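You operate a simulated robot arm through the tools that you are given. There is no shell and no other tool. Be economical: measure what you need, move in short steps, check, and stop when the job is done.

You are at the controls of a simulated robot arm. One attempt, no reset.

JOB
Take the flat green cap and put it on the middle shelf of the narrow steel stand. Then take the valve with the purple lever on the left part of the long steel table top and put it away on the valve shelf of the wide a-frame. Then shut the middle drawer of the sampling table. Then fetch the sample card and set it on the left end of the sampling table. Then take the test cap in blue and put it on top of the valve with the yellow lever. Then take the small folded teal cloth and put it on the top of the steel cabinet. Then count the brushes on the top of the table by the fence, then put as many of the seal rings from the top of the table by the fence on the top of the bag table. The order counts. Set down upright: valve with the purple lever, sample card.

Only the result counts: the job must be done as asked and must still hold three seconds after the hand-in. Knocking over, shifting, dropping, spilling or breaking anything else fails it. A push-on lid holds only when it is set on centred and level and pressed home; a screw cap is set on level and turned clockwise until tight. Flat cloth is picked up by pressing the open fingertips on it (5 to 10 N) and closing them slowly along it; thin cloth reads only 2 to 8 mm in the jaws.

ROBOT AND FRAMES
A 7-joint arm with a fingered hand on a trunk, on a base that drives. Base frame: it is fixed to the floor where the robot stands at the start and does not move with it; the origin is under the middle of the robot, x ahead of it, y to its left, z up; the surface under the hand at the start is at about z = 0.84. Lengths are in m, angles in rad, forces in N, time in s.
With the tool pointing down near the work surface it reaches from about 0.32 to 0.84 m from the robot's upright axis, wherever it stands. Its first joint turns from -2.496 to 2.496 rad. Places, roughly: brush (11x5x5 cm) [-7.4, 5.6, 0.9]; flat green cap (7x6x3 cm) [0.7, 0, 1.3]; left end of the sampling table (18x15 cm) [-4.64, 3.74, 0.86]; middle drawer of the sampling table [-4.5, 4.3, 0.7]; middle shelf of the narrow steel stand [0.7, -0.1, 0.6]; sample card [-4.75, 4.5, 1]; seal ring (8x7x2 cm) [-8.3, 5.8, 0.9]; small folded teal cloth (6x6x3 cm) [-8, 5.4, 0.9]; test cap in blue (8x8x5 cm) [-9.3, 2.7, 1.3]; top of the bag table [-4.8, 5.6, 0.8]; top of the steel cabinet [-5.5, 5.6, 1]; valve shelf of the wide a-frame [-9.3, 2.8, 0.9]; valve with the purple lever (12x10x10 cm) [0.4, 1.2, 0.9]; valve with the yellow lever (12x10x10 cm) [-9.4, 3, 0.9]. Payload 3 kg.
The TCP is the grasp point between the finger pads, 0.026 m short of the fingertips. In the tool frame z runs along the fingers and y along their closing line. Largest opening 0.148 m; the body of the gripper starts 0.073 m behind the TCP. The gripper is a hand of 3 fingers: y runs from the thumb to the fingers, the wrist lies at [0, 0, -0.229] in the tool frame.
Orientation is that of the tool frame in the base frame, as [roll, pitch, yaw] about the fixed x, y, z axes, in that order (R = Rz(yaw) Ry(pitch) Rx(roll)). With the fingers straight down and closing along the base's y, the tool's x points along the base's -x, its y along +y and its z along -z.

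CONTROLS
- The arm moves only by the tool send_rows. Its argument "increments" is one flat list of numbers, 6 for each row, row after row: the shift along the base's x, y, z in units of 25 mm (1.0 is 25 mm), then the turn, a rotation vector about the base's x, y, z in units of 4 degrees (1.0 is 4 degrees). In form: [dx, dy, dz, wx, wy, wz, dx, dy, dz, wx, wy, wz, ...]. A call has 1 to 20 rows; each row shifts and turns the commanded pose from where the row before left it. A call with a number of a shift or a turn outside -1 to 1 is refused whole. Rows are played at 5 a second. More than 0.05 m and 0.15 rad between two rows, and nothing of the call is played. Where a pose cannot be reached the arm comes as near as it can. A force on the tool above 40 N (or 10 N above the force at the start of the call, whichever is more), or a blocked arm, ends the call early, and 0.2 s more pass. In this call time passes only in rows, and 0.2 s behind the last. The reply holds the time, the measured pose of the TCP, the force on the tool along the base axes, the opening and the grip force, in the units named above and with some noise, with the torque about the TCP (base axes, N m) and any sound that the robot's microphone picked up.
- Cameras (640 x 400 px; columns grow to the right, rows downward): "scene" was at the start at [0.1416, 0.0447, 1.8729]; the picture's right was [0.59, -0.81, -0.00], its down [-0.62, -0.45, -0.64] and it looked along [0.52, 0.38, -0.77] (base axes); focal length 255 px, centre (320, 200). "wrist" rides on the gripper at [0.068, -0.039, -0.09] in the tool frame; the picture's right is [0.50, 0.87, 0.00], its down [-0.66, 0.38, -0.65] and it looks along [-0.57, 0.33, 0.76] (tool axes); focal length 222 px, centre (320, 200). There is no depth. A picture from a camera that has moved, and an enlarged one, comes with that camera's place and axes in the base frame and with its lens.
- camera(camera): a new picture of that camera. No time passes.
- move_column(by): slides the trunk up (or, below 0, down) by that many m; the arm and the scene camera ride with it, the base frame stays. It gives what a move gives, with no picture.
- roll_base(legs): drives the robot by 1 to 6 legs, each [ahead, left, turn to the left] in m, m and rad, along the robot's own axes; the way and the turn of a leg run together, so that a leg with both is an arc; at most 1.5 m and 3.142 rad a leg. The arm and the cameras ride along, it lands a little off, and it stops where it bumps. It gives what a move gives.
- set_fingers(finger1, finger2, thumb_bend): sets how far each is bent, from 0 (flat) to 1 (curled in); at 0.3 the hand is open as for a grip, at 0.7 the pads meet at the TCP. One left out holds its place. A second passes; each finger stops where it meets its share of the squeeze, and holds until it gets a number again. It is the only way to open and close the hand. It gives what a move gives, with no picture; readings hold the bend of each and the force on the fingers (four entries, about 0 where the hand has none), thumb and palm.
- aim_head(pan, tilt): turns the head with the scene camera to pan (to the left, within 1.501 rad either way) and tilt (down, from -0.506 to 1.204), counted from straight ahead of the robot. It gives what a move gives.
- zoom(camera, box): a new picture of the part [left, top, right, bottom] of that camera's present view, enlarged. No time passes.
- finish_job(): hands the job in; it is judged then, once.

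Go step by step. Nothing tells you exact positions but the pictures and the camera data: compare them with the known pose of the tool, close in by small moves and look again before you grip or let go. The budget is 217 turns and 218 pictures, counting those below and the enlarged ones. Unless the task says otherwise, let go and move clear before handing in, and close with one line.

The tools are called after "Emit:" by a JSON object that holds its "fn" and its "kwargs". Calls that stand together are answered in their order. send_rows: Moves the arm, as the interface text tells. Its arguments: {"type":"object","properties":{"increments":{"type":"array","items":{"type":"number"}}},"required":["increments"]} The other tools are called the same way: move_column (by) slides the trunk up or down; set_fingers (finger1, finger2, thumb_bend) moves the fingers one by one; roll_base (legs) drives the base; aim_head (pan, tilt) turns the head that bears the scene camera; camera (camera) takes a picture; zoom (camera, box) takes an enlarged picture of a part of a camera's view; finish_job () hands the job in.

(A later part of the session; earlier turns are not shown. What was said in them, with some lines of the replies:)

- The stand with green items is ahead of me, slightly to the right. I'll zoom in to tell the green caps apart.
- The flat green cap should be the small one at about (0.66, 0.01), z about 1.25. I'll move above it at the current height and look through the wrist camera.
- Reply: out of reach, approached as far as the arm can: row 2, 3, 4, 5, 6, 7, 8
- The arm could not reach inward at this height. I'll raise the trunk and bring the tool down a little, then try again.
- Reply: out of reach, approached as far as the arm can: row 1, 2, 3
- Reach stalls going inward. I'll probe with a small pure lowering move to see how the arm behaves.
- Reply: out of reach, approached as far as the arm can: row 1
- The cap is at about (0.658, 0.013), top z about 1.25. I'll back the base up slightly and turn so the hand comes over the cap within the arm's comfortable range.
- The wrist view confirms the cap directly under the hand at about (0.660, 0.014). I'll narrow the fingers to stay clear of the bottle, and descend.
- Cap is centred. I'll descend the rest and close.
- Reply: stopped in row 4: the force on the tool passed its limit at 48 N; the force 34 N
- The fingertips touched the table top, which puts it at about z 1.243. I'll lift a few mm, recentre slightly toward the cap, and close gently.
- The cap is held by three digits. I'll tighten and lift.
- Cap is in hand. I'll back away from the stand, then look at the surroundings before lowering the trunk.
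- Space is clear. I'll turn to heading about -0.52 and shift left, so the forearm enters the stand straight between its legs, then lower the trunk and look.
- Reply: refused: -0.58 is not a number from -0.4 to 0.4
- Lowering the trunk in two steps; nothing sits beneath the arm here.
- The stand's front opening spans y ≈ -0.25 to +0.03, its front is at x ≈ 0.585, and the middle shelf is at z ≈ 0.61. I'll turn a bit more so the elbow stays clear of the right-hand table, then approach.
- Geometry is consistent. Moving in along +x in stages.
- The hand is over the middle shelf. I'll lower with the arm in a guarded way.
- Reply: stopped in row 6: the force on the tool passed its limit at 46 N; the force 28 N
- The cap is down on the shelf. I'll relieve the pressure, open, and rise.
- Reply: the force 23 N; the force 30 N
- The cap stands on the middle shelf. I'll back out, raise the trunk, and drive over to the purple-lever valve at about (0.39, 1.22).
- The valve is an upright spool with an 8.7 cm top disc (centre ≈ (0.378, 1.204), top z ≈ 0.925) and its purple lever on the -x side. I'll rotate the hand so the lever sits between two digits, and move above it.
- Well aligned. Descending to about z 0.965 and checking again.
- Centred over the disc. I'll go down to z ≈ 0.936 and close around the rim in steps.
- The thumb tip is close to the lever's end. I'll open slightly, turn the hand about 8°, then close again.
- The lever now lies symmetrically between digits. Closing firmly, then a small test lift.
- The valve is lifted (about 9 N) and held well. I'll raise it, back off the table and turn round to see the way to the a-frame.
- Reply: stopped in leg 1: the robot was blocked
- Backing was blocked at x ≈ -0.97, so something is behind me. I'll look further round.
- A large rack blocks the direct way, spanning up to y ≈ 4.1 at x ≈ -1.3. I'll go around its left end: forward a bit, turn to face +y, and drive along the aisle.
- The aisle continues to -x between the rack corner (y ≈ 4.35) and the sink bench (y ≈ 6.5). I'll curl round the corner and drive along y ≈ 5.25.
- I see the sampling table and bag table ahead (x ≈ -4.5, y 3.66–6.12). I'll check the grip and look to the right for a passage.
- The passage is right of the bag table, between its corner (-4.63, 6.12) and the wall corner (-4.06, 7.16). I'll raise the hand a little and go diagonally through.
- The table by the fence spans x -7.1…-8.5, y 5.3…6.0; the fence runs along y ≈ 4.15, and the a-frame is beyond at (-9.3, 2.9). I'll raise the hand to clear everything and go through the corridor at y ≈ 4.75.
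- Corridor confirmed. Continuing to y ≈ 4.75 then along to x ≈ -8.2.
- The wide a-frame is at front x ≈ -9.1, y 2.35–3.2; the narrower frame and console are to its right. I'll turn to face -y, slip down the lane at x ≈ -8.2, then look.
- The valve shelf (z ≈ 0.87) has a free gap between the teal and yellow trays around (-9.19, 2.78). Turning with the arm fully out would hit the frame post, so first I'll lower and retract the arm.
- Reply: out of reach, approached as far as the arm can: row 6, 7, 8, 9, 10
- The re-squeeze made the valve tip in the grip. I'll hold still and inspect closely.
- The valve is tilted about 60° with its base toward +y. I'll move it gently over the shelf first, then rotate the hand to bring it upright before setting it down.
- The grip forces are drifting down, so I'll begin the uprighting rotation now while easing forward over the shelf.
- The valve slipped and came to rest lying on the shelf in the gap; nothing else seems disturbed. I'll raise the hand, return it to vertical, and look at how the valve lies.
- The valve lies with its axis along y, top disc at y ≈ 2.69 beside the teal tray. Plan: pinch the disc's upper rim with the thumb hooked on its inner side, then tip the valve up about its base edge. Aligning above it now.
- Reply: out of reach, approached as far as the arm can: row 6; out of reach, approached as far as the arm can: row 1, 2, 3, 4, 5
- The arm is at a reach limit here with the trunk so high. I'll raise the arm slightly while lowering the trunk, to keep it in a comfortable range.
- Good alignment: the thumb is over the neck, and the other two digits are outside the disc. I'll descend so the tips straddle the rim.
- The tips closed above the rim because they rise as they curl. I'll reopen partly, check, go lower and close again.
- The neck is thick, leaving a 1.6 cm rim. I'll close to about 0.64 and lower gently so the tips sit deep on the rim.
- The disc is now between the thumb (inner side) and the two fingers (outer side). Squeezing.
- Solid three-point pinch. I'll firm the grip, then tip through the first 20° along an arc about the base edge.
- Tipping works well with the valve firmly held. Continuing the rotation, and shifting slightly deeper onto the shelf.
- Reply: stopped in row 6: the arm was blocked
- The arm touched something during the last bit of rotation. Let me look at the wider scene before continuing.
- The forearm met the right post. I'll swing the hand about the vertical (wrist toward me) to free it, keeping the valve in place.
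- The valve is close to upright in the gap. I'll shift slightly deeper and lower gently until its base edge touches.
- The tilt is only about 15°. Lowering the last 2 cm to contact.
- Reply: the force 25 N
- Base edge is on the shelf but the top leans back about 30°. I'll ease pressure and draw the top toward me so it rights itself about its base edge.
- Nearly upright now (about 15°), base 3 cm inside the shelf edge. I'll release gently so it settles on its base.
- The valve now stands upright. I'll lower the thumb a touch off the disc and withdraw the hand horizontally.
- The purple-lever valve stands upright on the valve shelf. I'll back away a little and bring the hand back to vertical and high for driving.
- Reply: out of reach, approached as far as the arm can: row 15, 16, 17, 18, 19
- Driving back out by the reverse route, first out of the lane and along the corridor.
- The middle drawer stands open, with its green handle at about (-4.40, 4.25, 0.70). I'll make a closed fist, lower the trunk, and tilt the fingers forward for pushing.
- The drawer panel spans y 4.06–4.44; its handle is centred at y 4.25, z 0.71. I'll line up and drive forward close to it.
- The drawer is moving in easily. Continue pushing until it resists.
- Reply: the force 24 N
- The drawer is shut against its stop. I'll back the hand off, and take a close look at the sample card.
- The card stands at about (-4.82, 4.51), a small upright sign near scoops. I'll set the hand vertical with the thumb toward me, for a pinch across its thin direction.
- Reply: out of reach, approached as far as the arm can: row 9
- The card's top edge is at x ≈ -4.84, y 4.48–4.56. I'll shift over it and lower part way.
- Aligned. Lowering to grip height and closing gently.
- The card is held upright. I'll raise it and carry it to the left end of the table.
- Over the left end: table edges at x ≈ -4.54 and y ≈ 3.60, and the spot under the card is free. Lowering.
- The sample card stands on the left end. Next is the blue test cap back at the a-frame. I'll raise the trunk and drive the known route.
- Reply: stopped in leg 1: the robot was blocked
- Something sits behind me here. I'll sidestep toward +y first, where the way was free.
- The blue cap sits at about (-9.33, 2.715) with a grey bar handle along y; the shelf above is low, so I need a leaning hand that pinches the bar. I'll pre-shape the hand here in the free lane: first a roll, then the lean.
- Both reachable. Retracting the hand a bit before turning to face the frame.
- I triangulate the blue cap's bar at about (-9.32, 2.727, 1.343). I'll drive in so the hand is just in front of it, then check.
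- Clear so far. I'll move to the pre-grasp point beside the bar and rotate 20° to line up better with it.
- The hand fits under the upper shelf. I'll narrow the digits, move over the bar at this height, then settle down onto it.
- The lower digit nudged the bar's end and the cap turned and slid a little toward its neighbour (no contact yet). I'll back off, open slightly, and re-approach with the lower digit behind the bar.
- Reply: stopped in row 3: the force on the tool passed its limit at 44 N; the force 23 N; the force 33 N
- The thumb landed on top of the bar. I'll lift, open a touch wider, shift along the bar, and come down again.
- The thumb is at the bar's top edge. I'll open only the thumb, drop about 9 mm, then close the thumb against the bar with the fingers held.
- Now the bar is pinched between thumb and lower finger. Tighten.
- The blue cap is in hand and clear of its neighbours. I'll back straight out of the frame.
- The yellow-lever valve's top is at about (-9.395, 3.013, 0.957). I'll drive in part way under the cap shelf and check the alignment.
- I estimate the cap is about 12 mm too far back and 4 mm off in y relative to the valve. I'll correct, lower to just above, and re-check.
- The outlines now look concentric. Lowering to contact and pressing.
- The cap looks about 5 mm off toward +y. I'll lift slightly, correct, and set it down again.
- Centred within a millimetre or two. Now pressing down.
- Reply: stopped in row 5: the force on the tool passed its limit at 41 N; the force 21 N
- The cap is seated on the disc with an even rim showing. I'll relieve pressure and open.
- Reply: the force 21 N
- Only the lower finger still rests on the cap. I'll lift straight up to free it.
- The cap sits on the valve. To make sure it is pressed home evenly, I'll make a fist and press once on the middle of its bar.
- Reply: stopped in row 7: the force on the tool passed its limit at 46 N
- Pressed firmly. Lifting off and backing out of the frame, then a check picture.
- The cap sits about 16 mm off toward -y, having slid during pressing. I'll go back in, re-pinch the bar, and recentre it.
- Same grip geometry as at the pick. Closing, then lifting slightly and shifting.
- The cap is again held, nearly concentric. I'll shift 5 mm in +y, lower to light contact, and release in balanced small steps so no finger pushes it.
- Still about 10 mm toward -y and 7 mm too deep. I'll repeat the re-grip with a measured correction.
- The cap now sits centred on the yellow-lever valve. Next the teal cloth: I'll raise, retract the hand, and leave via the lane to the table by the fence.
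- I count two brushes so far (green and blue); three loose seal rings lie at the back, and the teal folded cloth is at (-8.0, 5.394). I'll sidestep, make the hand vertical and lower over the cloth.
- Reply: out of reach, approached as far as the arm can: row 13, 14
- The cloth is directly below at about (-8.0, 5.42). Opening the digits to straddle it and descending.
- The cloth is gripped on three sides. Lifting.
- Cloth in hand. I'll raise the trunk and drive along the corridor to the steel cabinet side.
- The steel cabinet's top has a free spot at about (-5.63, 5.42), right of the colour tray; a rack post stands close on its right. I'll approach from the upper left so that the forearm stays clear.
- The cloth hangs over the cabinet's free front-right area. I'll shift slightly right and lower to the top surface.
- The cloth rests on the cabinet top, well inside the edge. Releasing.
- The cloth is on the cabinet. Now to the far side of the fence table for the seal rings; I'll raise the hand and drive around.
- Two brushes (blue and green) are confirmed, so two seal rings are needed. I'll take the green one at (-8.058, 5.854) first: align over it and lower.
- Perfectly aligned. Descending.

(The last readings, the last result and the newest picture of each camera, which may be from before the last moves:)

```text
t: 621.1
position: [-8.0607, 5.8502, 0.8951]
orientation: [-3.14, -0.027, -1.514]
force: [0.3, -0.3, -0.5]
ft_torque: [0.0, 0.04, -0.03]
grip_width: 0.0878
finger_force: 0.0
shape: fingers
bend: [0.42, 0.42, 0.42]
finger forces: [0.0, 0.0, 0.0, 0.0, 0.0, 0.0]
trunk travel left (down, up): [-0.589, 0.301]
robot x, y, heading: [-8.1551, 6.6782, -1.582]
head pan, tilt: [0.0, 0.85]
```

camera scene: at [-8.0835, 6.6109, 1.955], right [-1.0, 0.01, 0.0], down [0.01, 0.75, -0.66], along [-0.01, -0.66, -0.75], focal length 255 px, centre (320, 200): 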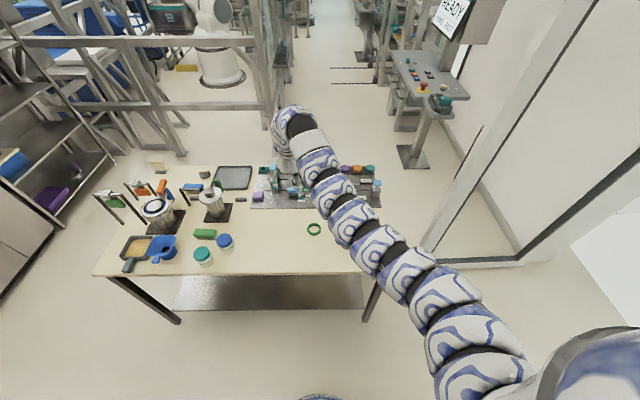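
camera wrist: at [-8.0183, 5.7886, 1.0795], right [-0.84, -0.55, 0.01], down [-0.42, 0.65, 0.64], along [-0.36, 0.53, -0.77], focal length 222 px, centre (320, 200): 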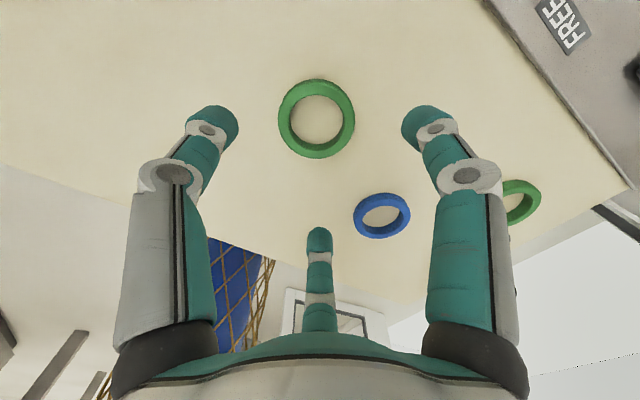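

Emit:
{"fn": "send_rows", "kwargs": {"increments": [0, 0, -0.15, 0, 0, 0, 0, 0, -0.15, 0, 0, 0, 0, 0, -0.15, 0, 0, 0, 0, 0, -0.15, 0, 0, 0]}}

Emit:
{"fn": "camera", "kwargs": {"camera": "wrist"}}

```text
t: 621.8
position: [-8.0591, 5.8479, 0.8922]
orientation: [-3.137, -0.04, -1.512]
force: [2.1, -1.6, 23.7]
ft_torque: [1.27, 0.76, -0.04]
grip_width: 0.0878
finger_force: 12.0
shape: fingers
bend: [0.42, 0.39, 0.42]
finger forces: [0.1, 23.9, 0.0, 0.0, 0.1, 0.0]
trunk travel left (down, up): [-0.589, 0.301]
robot x, y, heading: [-8.1559, 6.6856, -1.583]
head pan, tilt: [0.0, 0.85]
stopped in row 3: the force on the tool passed its limit at 44 N (the readings are from after the stop); the commanded pose is now the measured one
```

```text
25 pictures are left
camera wrist: at [-8.017, 5.7855, 0.9858], right [-0.84, -0.55, 0.01], down [-0.42, 0.66, 0.63], along [-0.35, 0.52, -0.78], focal length 222 px, centre (320, 200)
```

wrist: 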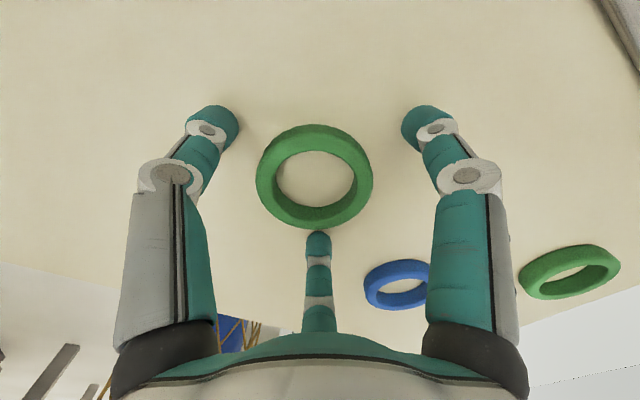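

Table contact at TCP ≈ 0.893. Up 3 mm, then close on the ring.

Emit:
{"fn": "send_rows", "kwargs": {"increments": [0, 0, 0.16, 0, 0, 0]}}

Emit:
{"fn": "set_fingers", "kwargs": {"finger1": 0.5, "finger2": 0.5, "thumb_bend": 0.5}}

Emit:
{"fn": "set_fingers", "kwargs": {"finger1": 0.62, "finger2": 0.62, "thumb_bend": 0.62}}

Emit:
{"fn": "send_rows", "kwargs": {"increments": [0, 0, 0.3, 0, 0, 0, 0, 0, 0.6, 0, 0, 0, 0, 0, 0.8, 0, 0, 0, 0, 0, 0.8, 0, 0, 0, 0, 0, 0.8, 0, 0, 0]}}

Emit:
{"fn": "camera", "kwargs": {"camera": "wrist"}}

```text
t: 622.2
position: [-8.06, 5.849, 0.8931]
orientation: [-3.138, -0.032, -1.514]
force: [0.9, -0.9, 4.6]
ft_torque: [0.26, 0.14, -0.04]
grip_width: 0.0878
finger_force: 2.7
shape: fingers
bend: [0.42, 0.41, 0.42]
finger forces: [0.1, 4.4, 0.0, 0.0, 0.0, 0.1]
trunk travel left (down, up): [-0.589, 0.301]
robot x, y, heading: [-8.1574, 6.6855, -1.581]
head pan, tilt: [0.0, 0.85]
```

```text
t: 623.2
position: [-8.0602, 5.8496, 0.8957]
orientation: [-3.138, -0.035, -1.515]
force: [-2.9, 1.9, 8.5]
ft_torque: [0.54, 0.3, 0.01]
grip_width: 0.0627
finger_force: 4.1
shape: fingers
bend: [0.5, 0.44, 0.5]
finger forces: [0.0, 8.1, 0.0, 0.0, 0.1, 0.0]
trunk travel left (down, up): [-0.589, 0.301]
robot x, y, heading: [-8.1592, 6.683, -1.58]
head pan, tilt: [0.0, 0.85]
```

```text
t: 624.2
position: [-8.0595, 5.8486, 0.8945]
orientation: [-3.139, -0.036, -1.514]
force: [-0.9, 2.2, 8.8]
ft_torque: [0.49, 0.26, 0.0]
grip_width: 0.039
finger_force: 11.0
shape: fingers
bend: [0.57, 0.44, 0.59]
finger forces: [3.9, 13.8, 0.1, 0.0, 4.5, 0.0]
trunk travel left (down, up): [-0.589, 0.301]
robot x, y, heading: [-8.1563, 6.6829, -1.583]
head pan, tilt: [0.0, 0.85]
```

```text
t: 625.4
position: [-8.0608, 5.8486, 0.9768]
orientation: [-3.137, -0.033, -1.513]
force: [0.7, 0.4, -0.4]
ft_torque: [-0.05, 0.02, 0.03]
grip_width: 0.0385
finger_force: 8.7
shape: fingers
bend: [0.56, 0.45, 0.59]
finger forces: [4.9, 7.0, 0.0, 0.0, 5.6, 0.1]
trunk travel left (down, up): [-0.589, 0.301]
robot x, y, heading: [-8.1581, 6.6853, -1.575]
head pan, tilt: [0.0, 0.85]
```

```text
24 pictures are left
camera wrist: at [-8.0174, 5.7856, 1.069], right [-0.84, -0.55, 0.01], down [-0.42, 0.65, 0.63], along [-0.35, 0.52, -0.78], focal length 222 px, centre (320, 200)
```

wrist: 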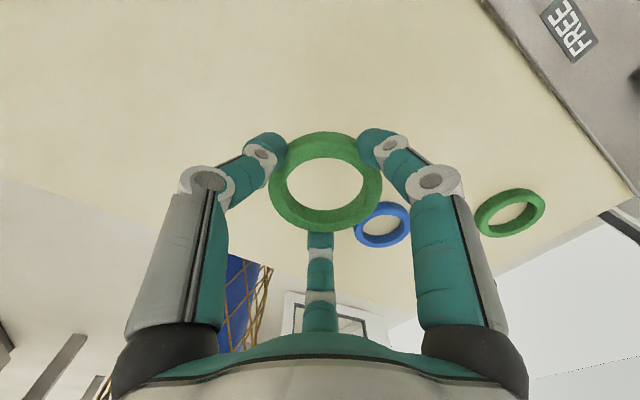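

The ring is held. I'll raise, pull back to y ≈ 7.2 and carry it around to the right end of the bag table, approaching from its north side.

Emit:
{"fn": "move_column", "kwargs": {"by": 0.3}}

Emit:
{"fn": "roll_base", "kwargs": {"legs": [[-0.53, 0, 0], [0, 1.4, 0], [0, 1.3, 0], [0, 0.72, 0]]}}

Emit:
{"fn": "aim_head", "kwargs": {"pan": 0.0, "tilt": 0.8}}

Emit:
{"fn": "camera", "kwargs": {"camera": "scene"}}

```text
t: 628.4
position: [-8.0605, 5.8478, 1.2767]
orientation: [-3.14, -0.032, -1.515]
force: [0.5, -0.1, -0.8]
ft_torque: [0.01, 0.01, -0.04]
grip_width: 0.0386
finger_force: 8.7
shape: fingers
bend: [0.56, 0.45, 0.59]
finger forces: [4.9, 7.0, 0.1, 0.0, 5.5, 0.1]
trunk travel left (down, up): [-0.889, 0.001]
robot x, y, heading: [-8.1548, 6.6822, -1.584]
head pan, tilt: [0.0, 0.85]
```

```text
t: 647.9
position: [-4.6297, 6.2767, 1.2758]
orientation: [-3.138, -0.033, -1.538]
force: [-0.3, -1.2, 0.0]
ft_torque: [0.01, 0.02, 0.05]
grip_width: 0.0385
finger_force: 8.5
shape: fingers
bend: [0.56, 0.45, 0.59]
finger forces: [4.8, 7.0, 0.0, 0.0, 5.5, 0.1]
trunk travel left (down, up): [-0.889, 0.001]
robot x, y, heading: [-4.7008, 7.1141, -1.602]
head pan, tilt: [0.0, 0.85]
```

```text
t: 648.5
position: [-4.631, 6.2762, 1.2761]
orientation: [-3.139, -0.033, -1.54]
force: [-0.2, -0.1, 0.4]
ft_torque: [-0.01, -0.02, 0.01]
grip_width: 0.0386
finger_force: 8.6
shape: fingers
bend: [0.56, 0.45, 0.59]
finger forces: [4.8, 7.0, 0.0, 0.0, 5.5, 0.0]
trunk travel left (down, up): [-0.889, 0.001]
robot x, y, heading: [-4.7086, 7.1127, -1.61]
head pan, tilt: [0.0, 0.799]
```

```text
23 pictures are left
camera scene: at [-4.7131, 6.9539, 1.959], right [-1.0, 0.04, 0.0], down [0.03, 0.72, -0.7], along [-0.03, -0.7, -0.72], focal length 255 px, centre (320, 200)
```

scene: 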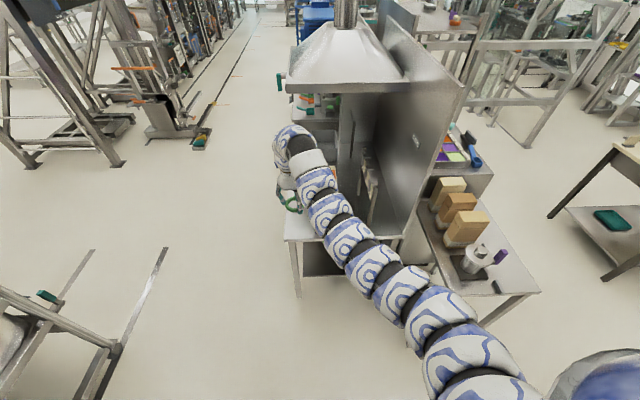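

Emit:
{"fn": "roll_base", "kwargs": {"legs": [[0.3, 0, 0.02]]}}

Emit:
{"fn": "camera", "kwargs": {"camera": "wrist"}}

```text
t: 650.6
position: [-4.6178, 5.9712, 1.2754]
orientation: [-3.139, -0.034, -1.515]
force: [0.3, -0.8, -0.9]
ft_torque: [0.04, 0.0, -0.04]
grip_width: 0.0383
finger_force: 8.4
shape: fingers
bend: [0.56, 0.45, 0.59]
finger forces: [4.9, 7.1, 0.0, 0.1, 5.4, 0.0]
trunk travel left (down, up): [-0.889, 0.001]
robot x, y, heading: [-4.7136, 6.8159, -1.581]
head pan, tilt: [0.0, 0.799]
```

```text
22 pictures are left
camera wrist: at [-4.5757, 5.9091, 1.3681], right [-0.84, -0.55, 0.01], down [-0.42, 0.65, 0.63], along [-0.35, 0.52, -0.78], focal length 222 px, centre (320, 200)
```

wrist: 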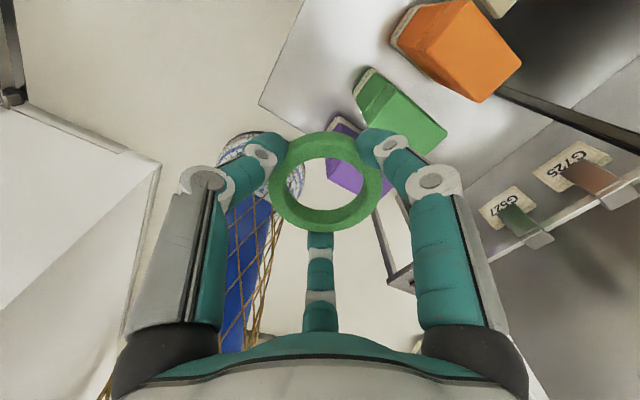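

Free strip in front of the bags under the hand. Lowering there.

Emit:
{"fn": "move_column", "kwargs": {"by": -0.35}}

Emit:
{"fn": "send_rows", "kwargs": {"increments": [0.1, -0.2, -0.4, 0, 0, 0, 0, 0, -0.4, 0, 0, 0, 0, 0, -0.3, 0, 0, 0, 0, 0, -0.2, 0, 0, 0, 0, 0, -0.2, 0, 0, 0, 0, 0, -0.2, 0, 0, 0, 0, 0, -0.2, 0, 0, 0, 0, 0, -0.2, 0, 0, 0, 0, 0, -0.2, 0, 0, 0, 0, 0, -0.2, 0, 0, 0]}}

Emit:
{"fn": "camera", "kwargs": {"camera": "wrist"}}

```text
t: 654.0
position: [-4.6184, 5.9735, 0.9267]
orientation: [-3.138, -0.033, -1.514]
force: [-0.7, 0.2, 0.4]
ft_torque: [0.03, 0.02, -0.01]
grip_width: 0.0384
finger_force: 8.5
shape: fingers
bend: [0.56, 0.45, 0.59]
finger forces: [4.7, 7.0, 0.1, 0.0, 5.5, 0.0]
trunk travel left (down, up): [-0.539, 0.351]
robot x, y, heading: [-4.7124, 6.8136, -1.584]
head pan, tilt: [0.0, 0.799]
```

```text
t: 656.2
position: [-4.6163, 5.9685, 0.8645]
orientation: [-3.138, -0.033, -1.514]
force: [0.4, -0.1, -0.1]
ft_torque: [-0.04, 0.01, 0.02]
grip_width: 0.0386
finger_force: 8.7
shape: fingers
bend: [0.56, 0.45, 0.59]
finger forces: [4.8, 7.0, 0.0, 0.1, 5.5, 0.0]
trunk travel left (down, up): [-0.539, 0.351]
robot x, y, heading: [-4.7116, 6.8079, -1.588]
head pan, tilt: [0.0, 0.799]
```

```text
21 pictures are left
camera wrist: at [-4.5727, 5.9056, 0.9567], right [-0.84, -0.55, 0.01], down [-0.42, 0.65, 0.63], along [-0.35, 0.52, -0.78], focal length 222 px, centre (320, 200)
```

wrist: 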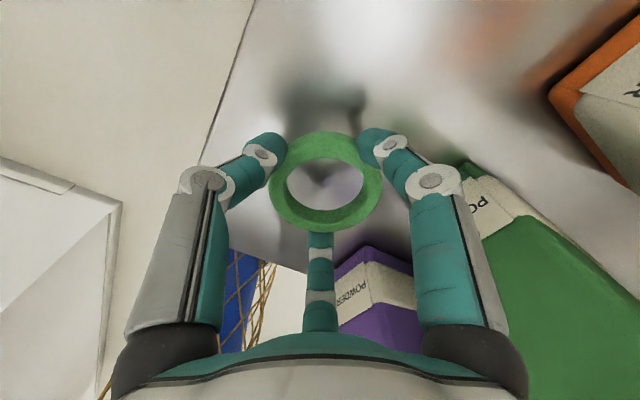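

Emit:
{"fn": "send_rows", "kwargs": {"increments": [0.1, 0, -0.2, 0, 0, 0, 0, 0, -0.2, 0, 0, 0, 0, 0, -0.15, 0, 0, 0, 0, 0, -0.15, 0, 0, 0, 0, 0, -0.15, 0, 0, 0, 0, 0, -0.15, 0, 0, 0, 0, 0, -0.15, 0, 0, 0, 0, 0, -0.15, 0, 0, 0]}}

```text
t: 658.0
position: [-4.6139, 5.9672, 0.835]
orientation: [-3.137, -0.038, -1.513]
force: [-0.4, -0.7, 22.7]
ft_torque: [1.14, 0.68, 0.04]
grip_width: 0.0383
finger_force: 19.0
shape: fingers
bend: [0.56, 0.44, 0.59]
finger forces: [4.3, 28.3, 0.0, 0.0, 4.7, 0.0]
trunk travel left (down, up): [-0.539, 0.351]
robot x, y, heading: [-4.7163, 6.8096, -1.58]
head pan, tilt: [0.0, 0.799]
```

Contact with the table. Releasing and lifting.

Emit:
{"fn": "send_rows", "kwargs": {"increments": [0, 0, 0.12, 0, 0, 0]}}

Emit:
{"fn": "set_fingers", "kwargs": {"finger1": 0.5, "finger2": 0.42, "thumb_bend": 0.5}}

Emit:
{"fn": "set_fingers", "kwargs": {"finger1": 0.44, "finger2": 0.4, "thumb_bend": 0.44}}

Emit:
{"fn": "send_rows", "kwargs": {"increments": [0, 0, 0.4, 0, 0, 0, 0, 0, 0.8, 0, 0, 0, 0, 0, 0.8, 0, 0, 0, 0, 0, 0.8, 0, 0, 0, 0, 0, 0.8, 0, 0, 0]}}

Emit:
{"fn": "move_column", "kwargs": {"by": 0.35}}

Emit:
{"fn": "camera", "kwargs": {"camera": "wrist"}}

```text
t: 658.4
position: [-4.613, 5.9678, 0.8349]
orientation: [-3.14, -0.036, -1.514]
force: [0.3, -1.0, 10.7]
ft_torque: [0.49, 0.29, 0.05]
grip_width: 0.0382
finger_force: 14.9
shape: fingers
bend: [0.56, 0.45, 0.59]
finger forces: [5.3, 18.6, 0.1, 0.0, 5.6, 0.1]
trunk travel left (down, up): [-0.539, 0.351]
robot x, y, heading: [-4.7165, 6.8104, -1.583]
head pan, tilt: [0.0, 0.799]
```

```text
t: 659.4
position: [-4.6132, 5.968, 0.8343]
orientation: [-3.136, -0.034, -1.515]
force: [0.3, -2.3, 7.8]
ft_torque: [0.31, 0.2, 0.02]
grip_width: 0.0616
finger_force: 4.2
shape: fingers
bend: [0.5, 0.44, 0.5]
finger forces: [0.1, 8.2, 0.0, 0.1, 0.0, 0.1]
trunk travel left (down, up): [-0.539, 0.351]
robot x, y, heading: [-4.7114, 6.8088, -1.582]
head pan, tilt: [0.0, 0.799]
```

```text
t: 660.4
position: [-4.6133, 5.9663, 0.8343]
orientation: [-3.139, -0.032, -1.515]
force: [0.7, 0.0, 0.4]
ft_torque: [-0.02, 0.02, 0.01]
grip_width: 0.0813
finger_force: 0.0
shape: fingers
bend: [0.44, 0.4, 0.44]
finger forces: [0.0, 0.0, 0.1, 0.0, 0.0, 0.1]
trunk travel left (down, up): [-0.539, 0.351]
robot x, y, heading: [-4.7101, 6.8133, -1.584]
head pan, tilt: [0.0, 0.799]
```

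```text
t: 661.6
position: [-4.6131, 5.9681, 0.9244]
orientation: [-3.139, -0.035, -1.514]
force: [0.5, 0.8, 0.1]
ft_torque: [0.0, 0.0, 0.0]
grip_width: 0.0814
finger_force: 0.2
shape: fingers
bend: [0.44, 0.4, 0.44]
finger forces: [0.1, 0.1, 0.0, 0.0, 0.0, 0.1]
trunk travel left (down, up): [-0.539, 0.351]
robot x, y, heading: [-4.7167, 6.8073, -1.581]
head pan, tilt: [0.0, 0.799]
```

```text
t: 665.0
position: [-4.6138, 5.9681, 1.2746]
orientation: [-3.139, -0.033, -1.514]
force: [0.2, -0.6, -0.3]
ft_torque: [0.03, 0.02, -0.02]
grip_width: 0.0814
finger_force: 0.1
shape: fingers
bend: [0.44, 0.4, 0.44]
finger forces: [0.0, 0.0, 0.0, 0.1, 0.1, 0.0]
trunk travel left (down, up): [-0.889, 0.001]
robot x, y, heading: [-4.7126, 6.8109, -1.588]
head pan, tilt: [0.0, 0.799]
```

```text
20 pictures are left
camera wrist: at [-4.5713, 5.9051, 1.3675], right [-0.84, -0.55, 0.01], down [-0.42, 0.65, 0.63], along [-0.35, 0.52, -0.78], focal length 222 px, centre (320, 200)
```

wrist: 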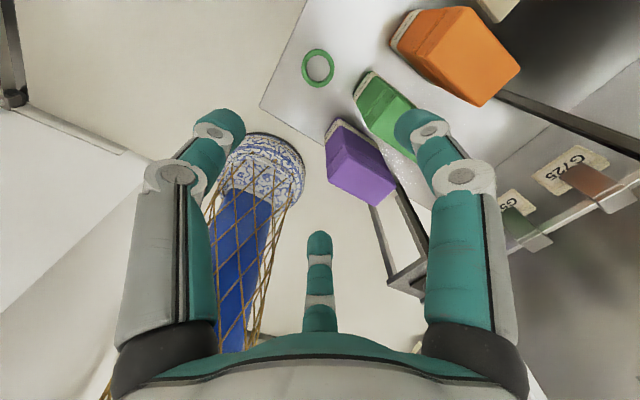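

The first ring is placed. Going back for the second (the blue ring at (-8.192, 5.916)).

Emit:
{"fn": "roll_base", "kwargs": {"legs": [[-0.4, 0, 0.012], [0, -1.45, 0], [0, -1.45, 0], [0, -0.66, 0]]}}

```text
t: 684.5
position: [-8.2402, 6.4833, 1.2756]
orientation: [-3.135, -0.034, -1.551]
force: [0.7, -0.3, -0.3]
ft_torque: [0.01, 0.02, 0.01]
grip_width: 0.0813
finger_force: 0.0
shape: fingers
bend: [0.44, 0.4, 0.44]
finger forces: [0.0, 0.0, 0.0, 0.0, 0.0, 0.0]
trunk travel left (down, up): [-0.889, 0.001]
robot x, y, heading: [-8.3133, 7.3298, -1.618]
head pan, tilt: [0.0, 0.799]
```

Emit:
{"fn": "roll_base", "kwargs": {"legs": [[0.564, 0.075, 0]]}}

Emit:
{"fn": "move_column", "kwargs": {"by": -0.3}}

Emit:
{"fn": "set_fingers", "kwargs": {"finger1": 0.42, "finger2": 0.42, "thumb_bend": 0.42}}

Emit:
{"fn": "camera", "kwargs": {"camera": "wrist"}}

```text
t: 687.8
position: [-8.201, 5.9093, 1.275]
orientation: [-3.138, -0.033, -1.559]
force: [0.2, 0.4, 0.3]
ft_torque: [0.01, 0.02, 0.03]
grip_width: 0.0812
finger_force: 0.1
shape: fingers
bend: [0.44, 0.4, 0.44]
finger forces: [0.1, 0.0, 0.1, 0.0, 0.1, 0.1]
trunk travel left (down, up): [-0.889, 0.001]
robot x, y, heading: [-8.2665, 6.7558, -1.626]
head pan, tilt: [0.0, 0.799]
```

```text
t: 690.8
position: [-8.1999, 5.9092, 0.9751]
orientation: [-3.138, -0.032, -1.558]
force: [-0.1, -0.3, 1.4]
ft_torque: [0.0, 0.01, 0.0]
grip_width: 0.0814
finger_force: 0.0
shape: fingers
bend: [0.44, 0.4, 0.44]
finger forces: [0.1, 0.0, 0.1, 0.0, 0.0, 0.0]
trunk travel left (down, up): [-0.589, 0.301]
robot x, y, heading: [-8.2627, 6.7496, -1.623]
head pan, tilt: [0.0, 0.799]
```

```text
t: 691.8
position: [-8.1996, 5.9093, 0.9756]
orientation: [-3.137, -0.033, -1.558]
force: [-0.1, -0.5, 0.0]
ft_torque: [-0.02, 0.01, 0.0]
grip_width: 0.0878
finger_force: 0.1
shape: fingers
bend: [0.42, 0.42, 0.42]
finger forces: [0.0, 0.1, 0.1, 0.0, 0.1, 0.0]
trunk travel left (down, up): [-0.589, 0.301]
robot x, y, heading: [-8.2631, 6.7525, -1.624]
head pan, tilt: [0.0, 0.799]
```

```text
19 pictures are left
camera wrist: at [-8.1603, 5.845, 1.0674], right [-0.86, -0.51, 0.01], down [-0.39, 0.67, 0.63], along [-0.33, 0.54, -0.78], focal length 222 px, centre (320, 200)
```

wrist: 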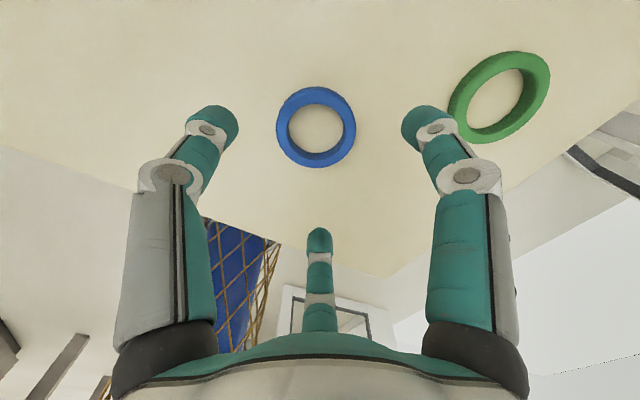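

Aligned. Descending and gripping the blue ring.

Emit:
{"fn": "send_rows", "kwargs": {"increments": [0, 0, -0.8, 0, 0, 0, 0, 0, -0.8, 0, 0, 0, 0, 0, -0.8, 0, 0, 0, 0, 0, -0.5, 0, 0, 0, 0, 0, -0.2, 0, 0, 0]}}

Emit:
{"fn": "set_fingers", "kwargs": {"finger1": 0.5, "finger2": 0.48, "thumb_bend": 0.5}}

Emit:
{"fn": "set_fingers", "kwargs": {"finger1": 0.62, "finger2": 0.62, "thumb_bend": 0.62}}

Emit:
{"fn": "send_rows", "kwargs": {"increments": [0, 0, 0.3, 0, 0, 0, 0, 0, 0.6, 0, 0, 0, 0, 0, 0.8, 0, 0, 0, 0, 0, 0.8, 0, 0, 0, 0, 0, 0.7, 0, 0, 0]}}

Emit:
{"fn": "camera", "kwargs": {"camera": "wrist"}}

```text
t: 693.0
position: [-8.1992, 5.9102, 0.899]
orientation: [-3.139, -0.035, -1.56]
force: [0.2, 0.2, -0.4]
ft_torque: [-0.01, 0.03, 0.0]
grip_width: 0.088
finger_force: 0.1
shape: fingers
bend: [0.42, 0.42, 0.42]
finger forces: [0.0, 0.0, 0.1, 0.0, 0.1, 0.0]
trunk travel left (down, up): [-0.589, 0.301]
robot x, y, heading: [-8.2646, 6.756, -1.623]
head pan, tilt: [0.0, 0.799]
```

```text
t: 694.0
position: [-8.2003, 5.9095, 0.8975]
orientation: [-3.14, -0.033, -1.558]
force: [-0.7, 0.1, 0.1]
ft_torque: [-0.01, 0.0, -0.01]
grip_width: 0.0628
finger_force: 0.0
shape: fingers
bend: [0.5, 0.48, 0.5]
finger forces: [0.0, 0.0, 0.1, 0.1, 0.1, 0.0]
trunk travel left (down, up): [-0.589, 0.301]
robot x, y, heading: [-8.2621, 6.75, -1.622]
head pan, tilt: [0.0, 0.799]
```

```text
t: 695.0
position: [-8.1995, 5.9105, 0.8987]
orientation: [-3.138, -0.033, -1.559]
force: [0.5, 1.0, 0.7]
ft_torque: [0.03, -0.02, 0.02]
grip_width: 0.0487
finger_force: 11.3
shape: fingers
bend: [0.53, 0.51, 0.56]
finger forces: [7.0, 7.3, 0.0, 0.0, 8.2, 0.0]
trunk travel left (down, up): [-0.589, 0.301]
robot x, y, heading: [-8.2652, 6.7553, -1.626]
head pan, tilt: [0.0, 0.799]
```

```text
t: 696.2
position: [-8.1993, 5.9093, 0.9776]
orientation: [-3.137, -0.034, -1.557]
force: [0.3, -0.3, 0.4]
ft_torque: [0.02, 0.04, 0.0]
grip_width: 0.0487
finger_force: 11.0
shape: fingers
bend: [0.53, 0.51, 0.56]
finger forces: [7.2, 7.2, 0.0, 0.0, 8.3, 0.0]
trunk travel left (down, up): [-0.589, 0.301]
robot x, y, heading: [-8.2612, 6.7558, -1.628]
head pan, tilt: [0.0, 0.799]
```

```text
18 pictures are left
camera wrist: at [-8.1593, 5.8445, 1.0707], right [-0.86, -0.51, 0.01], down [-0.39, 0.67, 0.63], along [-0.33, 0.54, -0.78], focal length 222 px, centre (320, 200)
```

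wrist: 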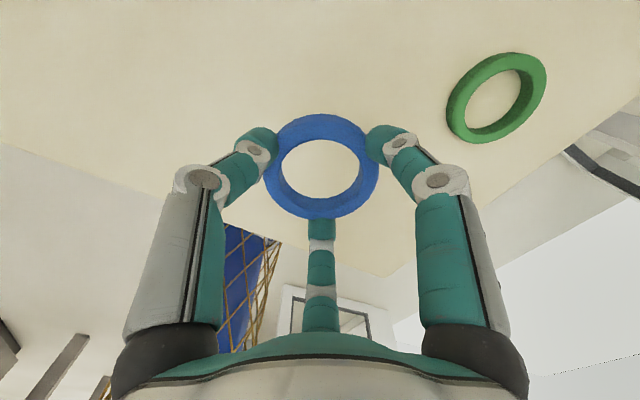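

Second ring held. Carrying it back around to the bag table.

Emit:
{"fn": "move_column", "kwargs": {"by": 0.3}}

Emit:
{"fn": "roll_base", "kwargs": {"legs": [[-0.48, 0, 0.045], [0, 1.45, 0], [0, 1.45, 0], [0, 0.64, 0]]}}

```text
t: 699.2
position: [-8.2004, 5.9082, 1.2777]
orientation: [-3.137, -0.033, -1.559]
force: [0.4, 0.7, -0.1]
ft_torque: [-0.03, -0.01, 0.02]
grip_width: 0.0484
finger_force: 11.2
shape: fingers
bend: [0.53, 0.51, 0.56]
finger forces: [7.0, 7.1, 0.0, 0.1, 8.3, 0.0]
trunk travel left (down, up): [-0.889, 0.001]
robot x, y, heading: [-8.2653, 6.755, -1.622]
head pan, tilt: [0.0, 0.799]
```

```text
t: 718.8
position: [-4.6084, 6.4176, 1.2764]
orientation: [-3.138, -0.034, -1.492]
force: [-0.4, 0.1, -0.4]
ft_torque: [0.04, 0.01, 0.02]
grip_width: 0.0486
finger_force: 10.5
shape: fingers
bend: [0.53, 0.51, 0.56]
finger forces: [7.0, 7.2, 0.0, 0.0, 8.3, 0.0]
trunk travel left (down, up): [-0.889, 0.001]
robot x, y, heading: [-4.7314, 7.2557, -1.557]
head pan, tilt: [0.0, 0.799]
```

Emit:
{"fn": "roll_base", "kwargs": {"legs": [[0.56, -0.012, 0]]}}

Emit:
{"fn": "camera", "kwargs": {"camera": "wrist"}}

```text
t: 722.1
position: [-4.6131, 5.8434, 1.277]
orientation: [-3.137, -0.033, -1.49]
force: [0.4, 1.0, 0.0]
ft_torque: [-0.01, -0.01, -0.05]
grip_width: 0.0487
finger_force: 11.2
shape: fingers
bend: [0.53, 0.51, 0.56]
finger forces: [6.9, 7.2, 0.0, 0.0, 8.2, 0.1]
trunk travel left (down, up): [-0.889, 0.001]
robot x, y, heading: [-4.7346, 6.684, -1.561]
head pan, tilt: [0.0, 0.799]
```

```text
17 pictures are left
camera wrist: at [-4.5691, 5.7819, 1.3697], right [-0.82, -0.57, 0.01], down [-0.43, 0.64, 0.63], along [-0.37, 0.51, -0.78], focal length 222 px, centre (320, 200)
```

wrist: 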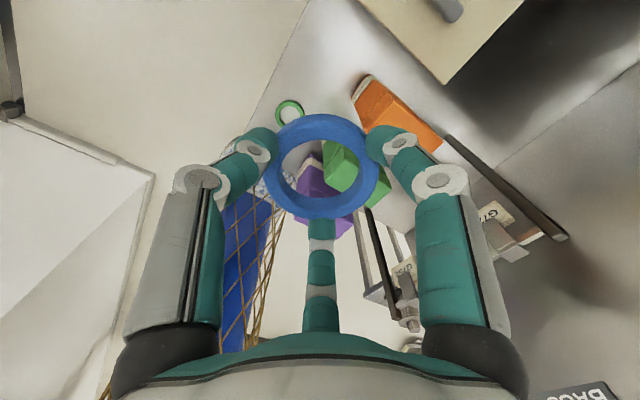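

Target spot is free, 11 cm from the first ring. Lowering.

Emit:
{"fn": "move_column", "kwargs": {"by": -0.35}}

Emit:
{"fn": "send_rows", "kwargs": {"increments": [0.1, 0, -0.6, 0, 0, 0, 0, 0, -0.6, 0, 0, 0, 0, 0, -0.6, 0, 0, 0, 0, 0, -0.6, 0, 0, 0, 0, 0, -0.4, 0, 0, 0, 0, 0, -0.2, 0, 0, 0, 0, 0, -0.15, 0, 0, 0, 0, 0, -0.15, 0, 0, 0, 0, 0, -0.15, 0, 0, 0, 0, 0, -0.15, 0, 0, 0]}}

Emit:
{"fn": "camera", "kwargs": {"camera": "wrist"}}

```text
t: 725.5
position: [-4.6126, 5.8443, 0.928]
orientation: [-3.135, -0.035, -1.49]
force: [0.4, 0.1, 0.3]
ft_torque: [0.0, 0.0, 0.02]
grip_width: 0.0486
finger_force: 11.8
shape: fingers
bend: [0.53, 0.51, 0.56]
finger forces: [7.0, 7.2, 0.1, 0.1, 8.2, 0.0]
trunk travel left (down, up): [-0.539, 0.351]
robot x, y, heading: [-4.733, 6.6845, -1.558]
head pan, tilt: [0.0, 0.799]
```

```text
t: 727.7
position: [-4.6101, 5.8441, 0.8387]
orientation: [-3.136, -0.033, -1.49]
force: [-1.2, -1.0, 3.5]
ft_torque: [-0.05, 0.03, 0.0]
grip_width: 0.0483
finger_force: 11.9
shape: fingers
bend: [0.53, 0.51, 0.57]
finger forces: [7.7, 7.5, 0.0, 0.1, 8.4, 0.0]
trunk travel left (down, up): [-0.539, 0.351]
robot x, y, heading: [-4.736, 6.6858, -1.557]
head pan, tilt: [0.0, 0.799]
```

```text
16 pictures are left
camera wrist: at [-4.5664, 5.7824, 0.9304], right [-0.82, -0.57, 0.01], down [-0.43, 0.65, 0.63], along [-0.37, 0.51, -0.78], focal length 222 px, centre (320, 200)
```

wrist: 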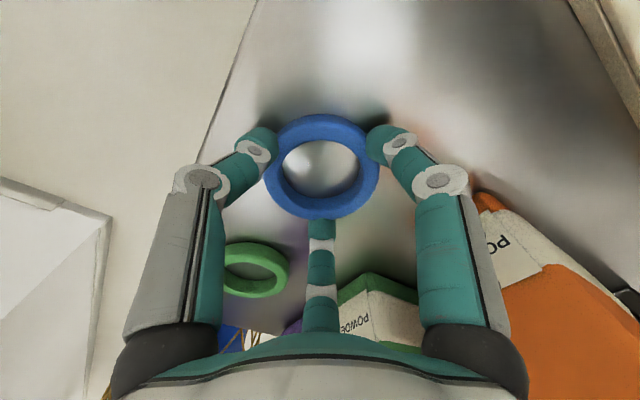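

Light contact. Releasing gently and lifting.

Emit:
{"fn": "set_fingers", "kwargs": {"finger1": 0.5, "finger2": 0.48, "thumb_bend": 0.5}}

Emit:
{"fn": "set_fingers", "kwargs": {"finger1": 0.46, "finger2": 0.45, "thumb_bend": 0.44}}

Emit:
{"fn": "send_rows", "kwargs": {"increments": [0, 0, 0.4, 0, 0, 0, 0, 0, 0.8, 0, 0, 0, 0, 0, 0.8, 0, 0, 0, 0, 0, 0.8, 0, 0, 0, 0, 0, 0.8, 0, 0, 0]}}

Emit:
{"fn": "move_column", "kwargs": {"by": 0.35}}

Emit:
{"fn": "camera", "kwargs": {"camera": "wrist"}}

```text
t: 728.7
position: [-4.6083, 5.8452, 0.8367]
orientation: [-3.138, -0.036, -1.491]
force: [0.0, -0.9, -0.5]
ft_torque: [-0.02, 0.0, -0.01]
grip_width: 0.0618
finger_force: 0.0
shape: fingers
bend: [0.5, 0.48, 0.5]
finger forces: [0.0, 0.0, 0.0, 0.1, 0.0, 0.0]
trunk travel left (down, up): [-0.539, 0.351]
robot x, y, heading: [-4.7349, 6.6872, -1.564]
head pan, tilt: [0.0, 0.799]
```

```text
t: 729.7
position: [-4.6093, 5.8441, 0.8378]
orientation: [-3.137, -0.035, -1.489]
force: [0.3, 0.1, 0.4]
ft_torque: [-0.01, 0.0, 0.0]
grip_width: 0.0781
finger_force: 0.1
shape: fingers
bend: [0.46, 0.45, 0.44]
finger forces: [0.0, 0.0, 0.0, 0.0, 0.0, 0.0]
trunk travel left (down, up): [-0.539, 0.351]
robot x, y, heading: [-4.7353, 6.6833, -1.555]
head pan, tilt: [0.0, 0.799]
```

```text
t: 730.9
position: [-4.6095, 5.8457, 0.9278]
orientation: [-3.137, -0.036, -1.491]
force: [0.5, 0.8, 0.5]
ft_torque: [0.02, -0.01, 0.02]
grip_width: 0.0784
finger_force: 0.0
shape: fingers
bend: [0.46, 0.45, 0.44]
finger forces: [0.1, 0.0, 0.0, 0.0, 0.0, 0.0]
trunk travel left (down, up): [-0.539, 0.351]
robot x, y, heading: [-4.7321, 6.6878, -1.559]
head pan, tilt: [0.0, 0.799]
```

```text
t: 734.3
position: [-4.6108, 5.8444, 1.2776]
orientation: [-3.137, -0.034, -1.49]
force: [-0.5, 0.7, 0.1]
ft_torque: [0.01, 0.03, 0.0]
grip_width: 0.0784
finger_force: 0.1
shape: fingers
bend: [0.46, 0.45, 0.44]
finger forces: [0.1, 0.0, 0.0, 0.1, 0.1, 0.0]
trunk travel left (down, up): [-0.889, 0.001]
robot x, y, heading: [-4.7313, 6.6835, -1.556]
head pan, tilt: [0.0, 0.799]
```

```text
15 pictures are left
camera wrist: at [-4.5666, 5.7834, 1.3696], right [-0.82, -0.57, 0.01], down [-0.43, 0.64, 0.63], along [-0.37, 0.51, -0.78], focal length 222 px, centre (320, 200)
```

wrist: 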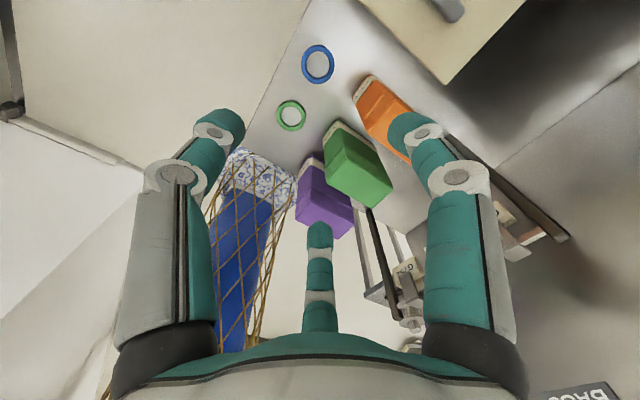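

Both rings lie on the bag table and the bags are still standing. I'll back the hand clear of the table and hand in.

Emit:
{"fn": "roll_base", "kwargs": {"legs": [[-0.4, 0, 0]]}}

Emit:
{"fn": "finish_job", "kwargs": {}}

```text
t: 736.8
position: [-4.6162, 6.2395, 1.2782]
orientation: [-3.138, -0.034, -1.49]
force: [0.4, -0.1, 1.3]
ft_torque: [0.0, -0.02, 0.01]
grip_width: 0.0784
finger_force: 0.0
shape: fingers
bend: [0.46, 0.45, 0.44]
finger forces: [0.1, 0.1, 0.1, 0.0, 0.0, 0.0]
trunk travel left (down, up): [-0.889, 0.001]
robot x, y, heading: [-4.7374, 7.0776, -1.558]
head pan, tilt: [0.0, 0.799]
```

```text
The job is handed in.
```

I handed the job in with all seven steps done in order; I counted two brushes, so two seal rings went to the bag table. Along the way the purple-lever valve slipped from the grip onto its shelf and I stood it back up, the blue cap needed re-seating and ended about 4 mm off centre, and the base or arm bumped something three times (the rack, the a-frame post and something near the sampling table).
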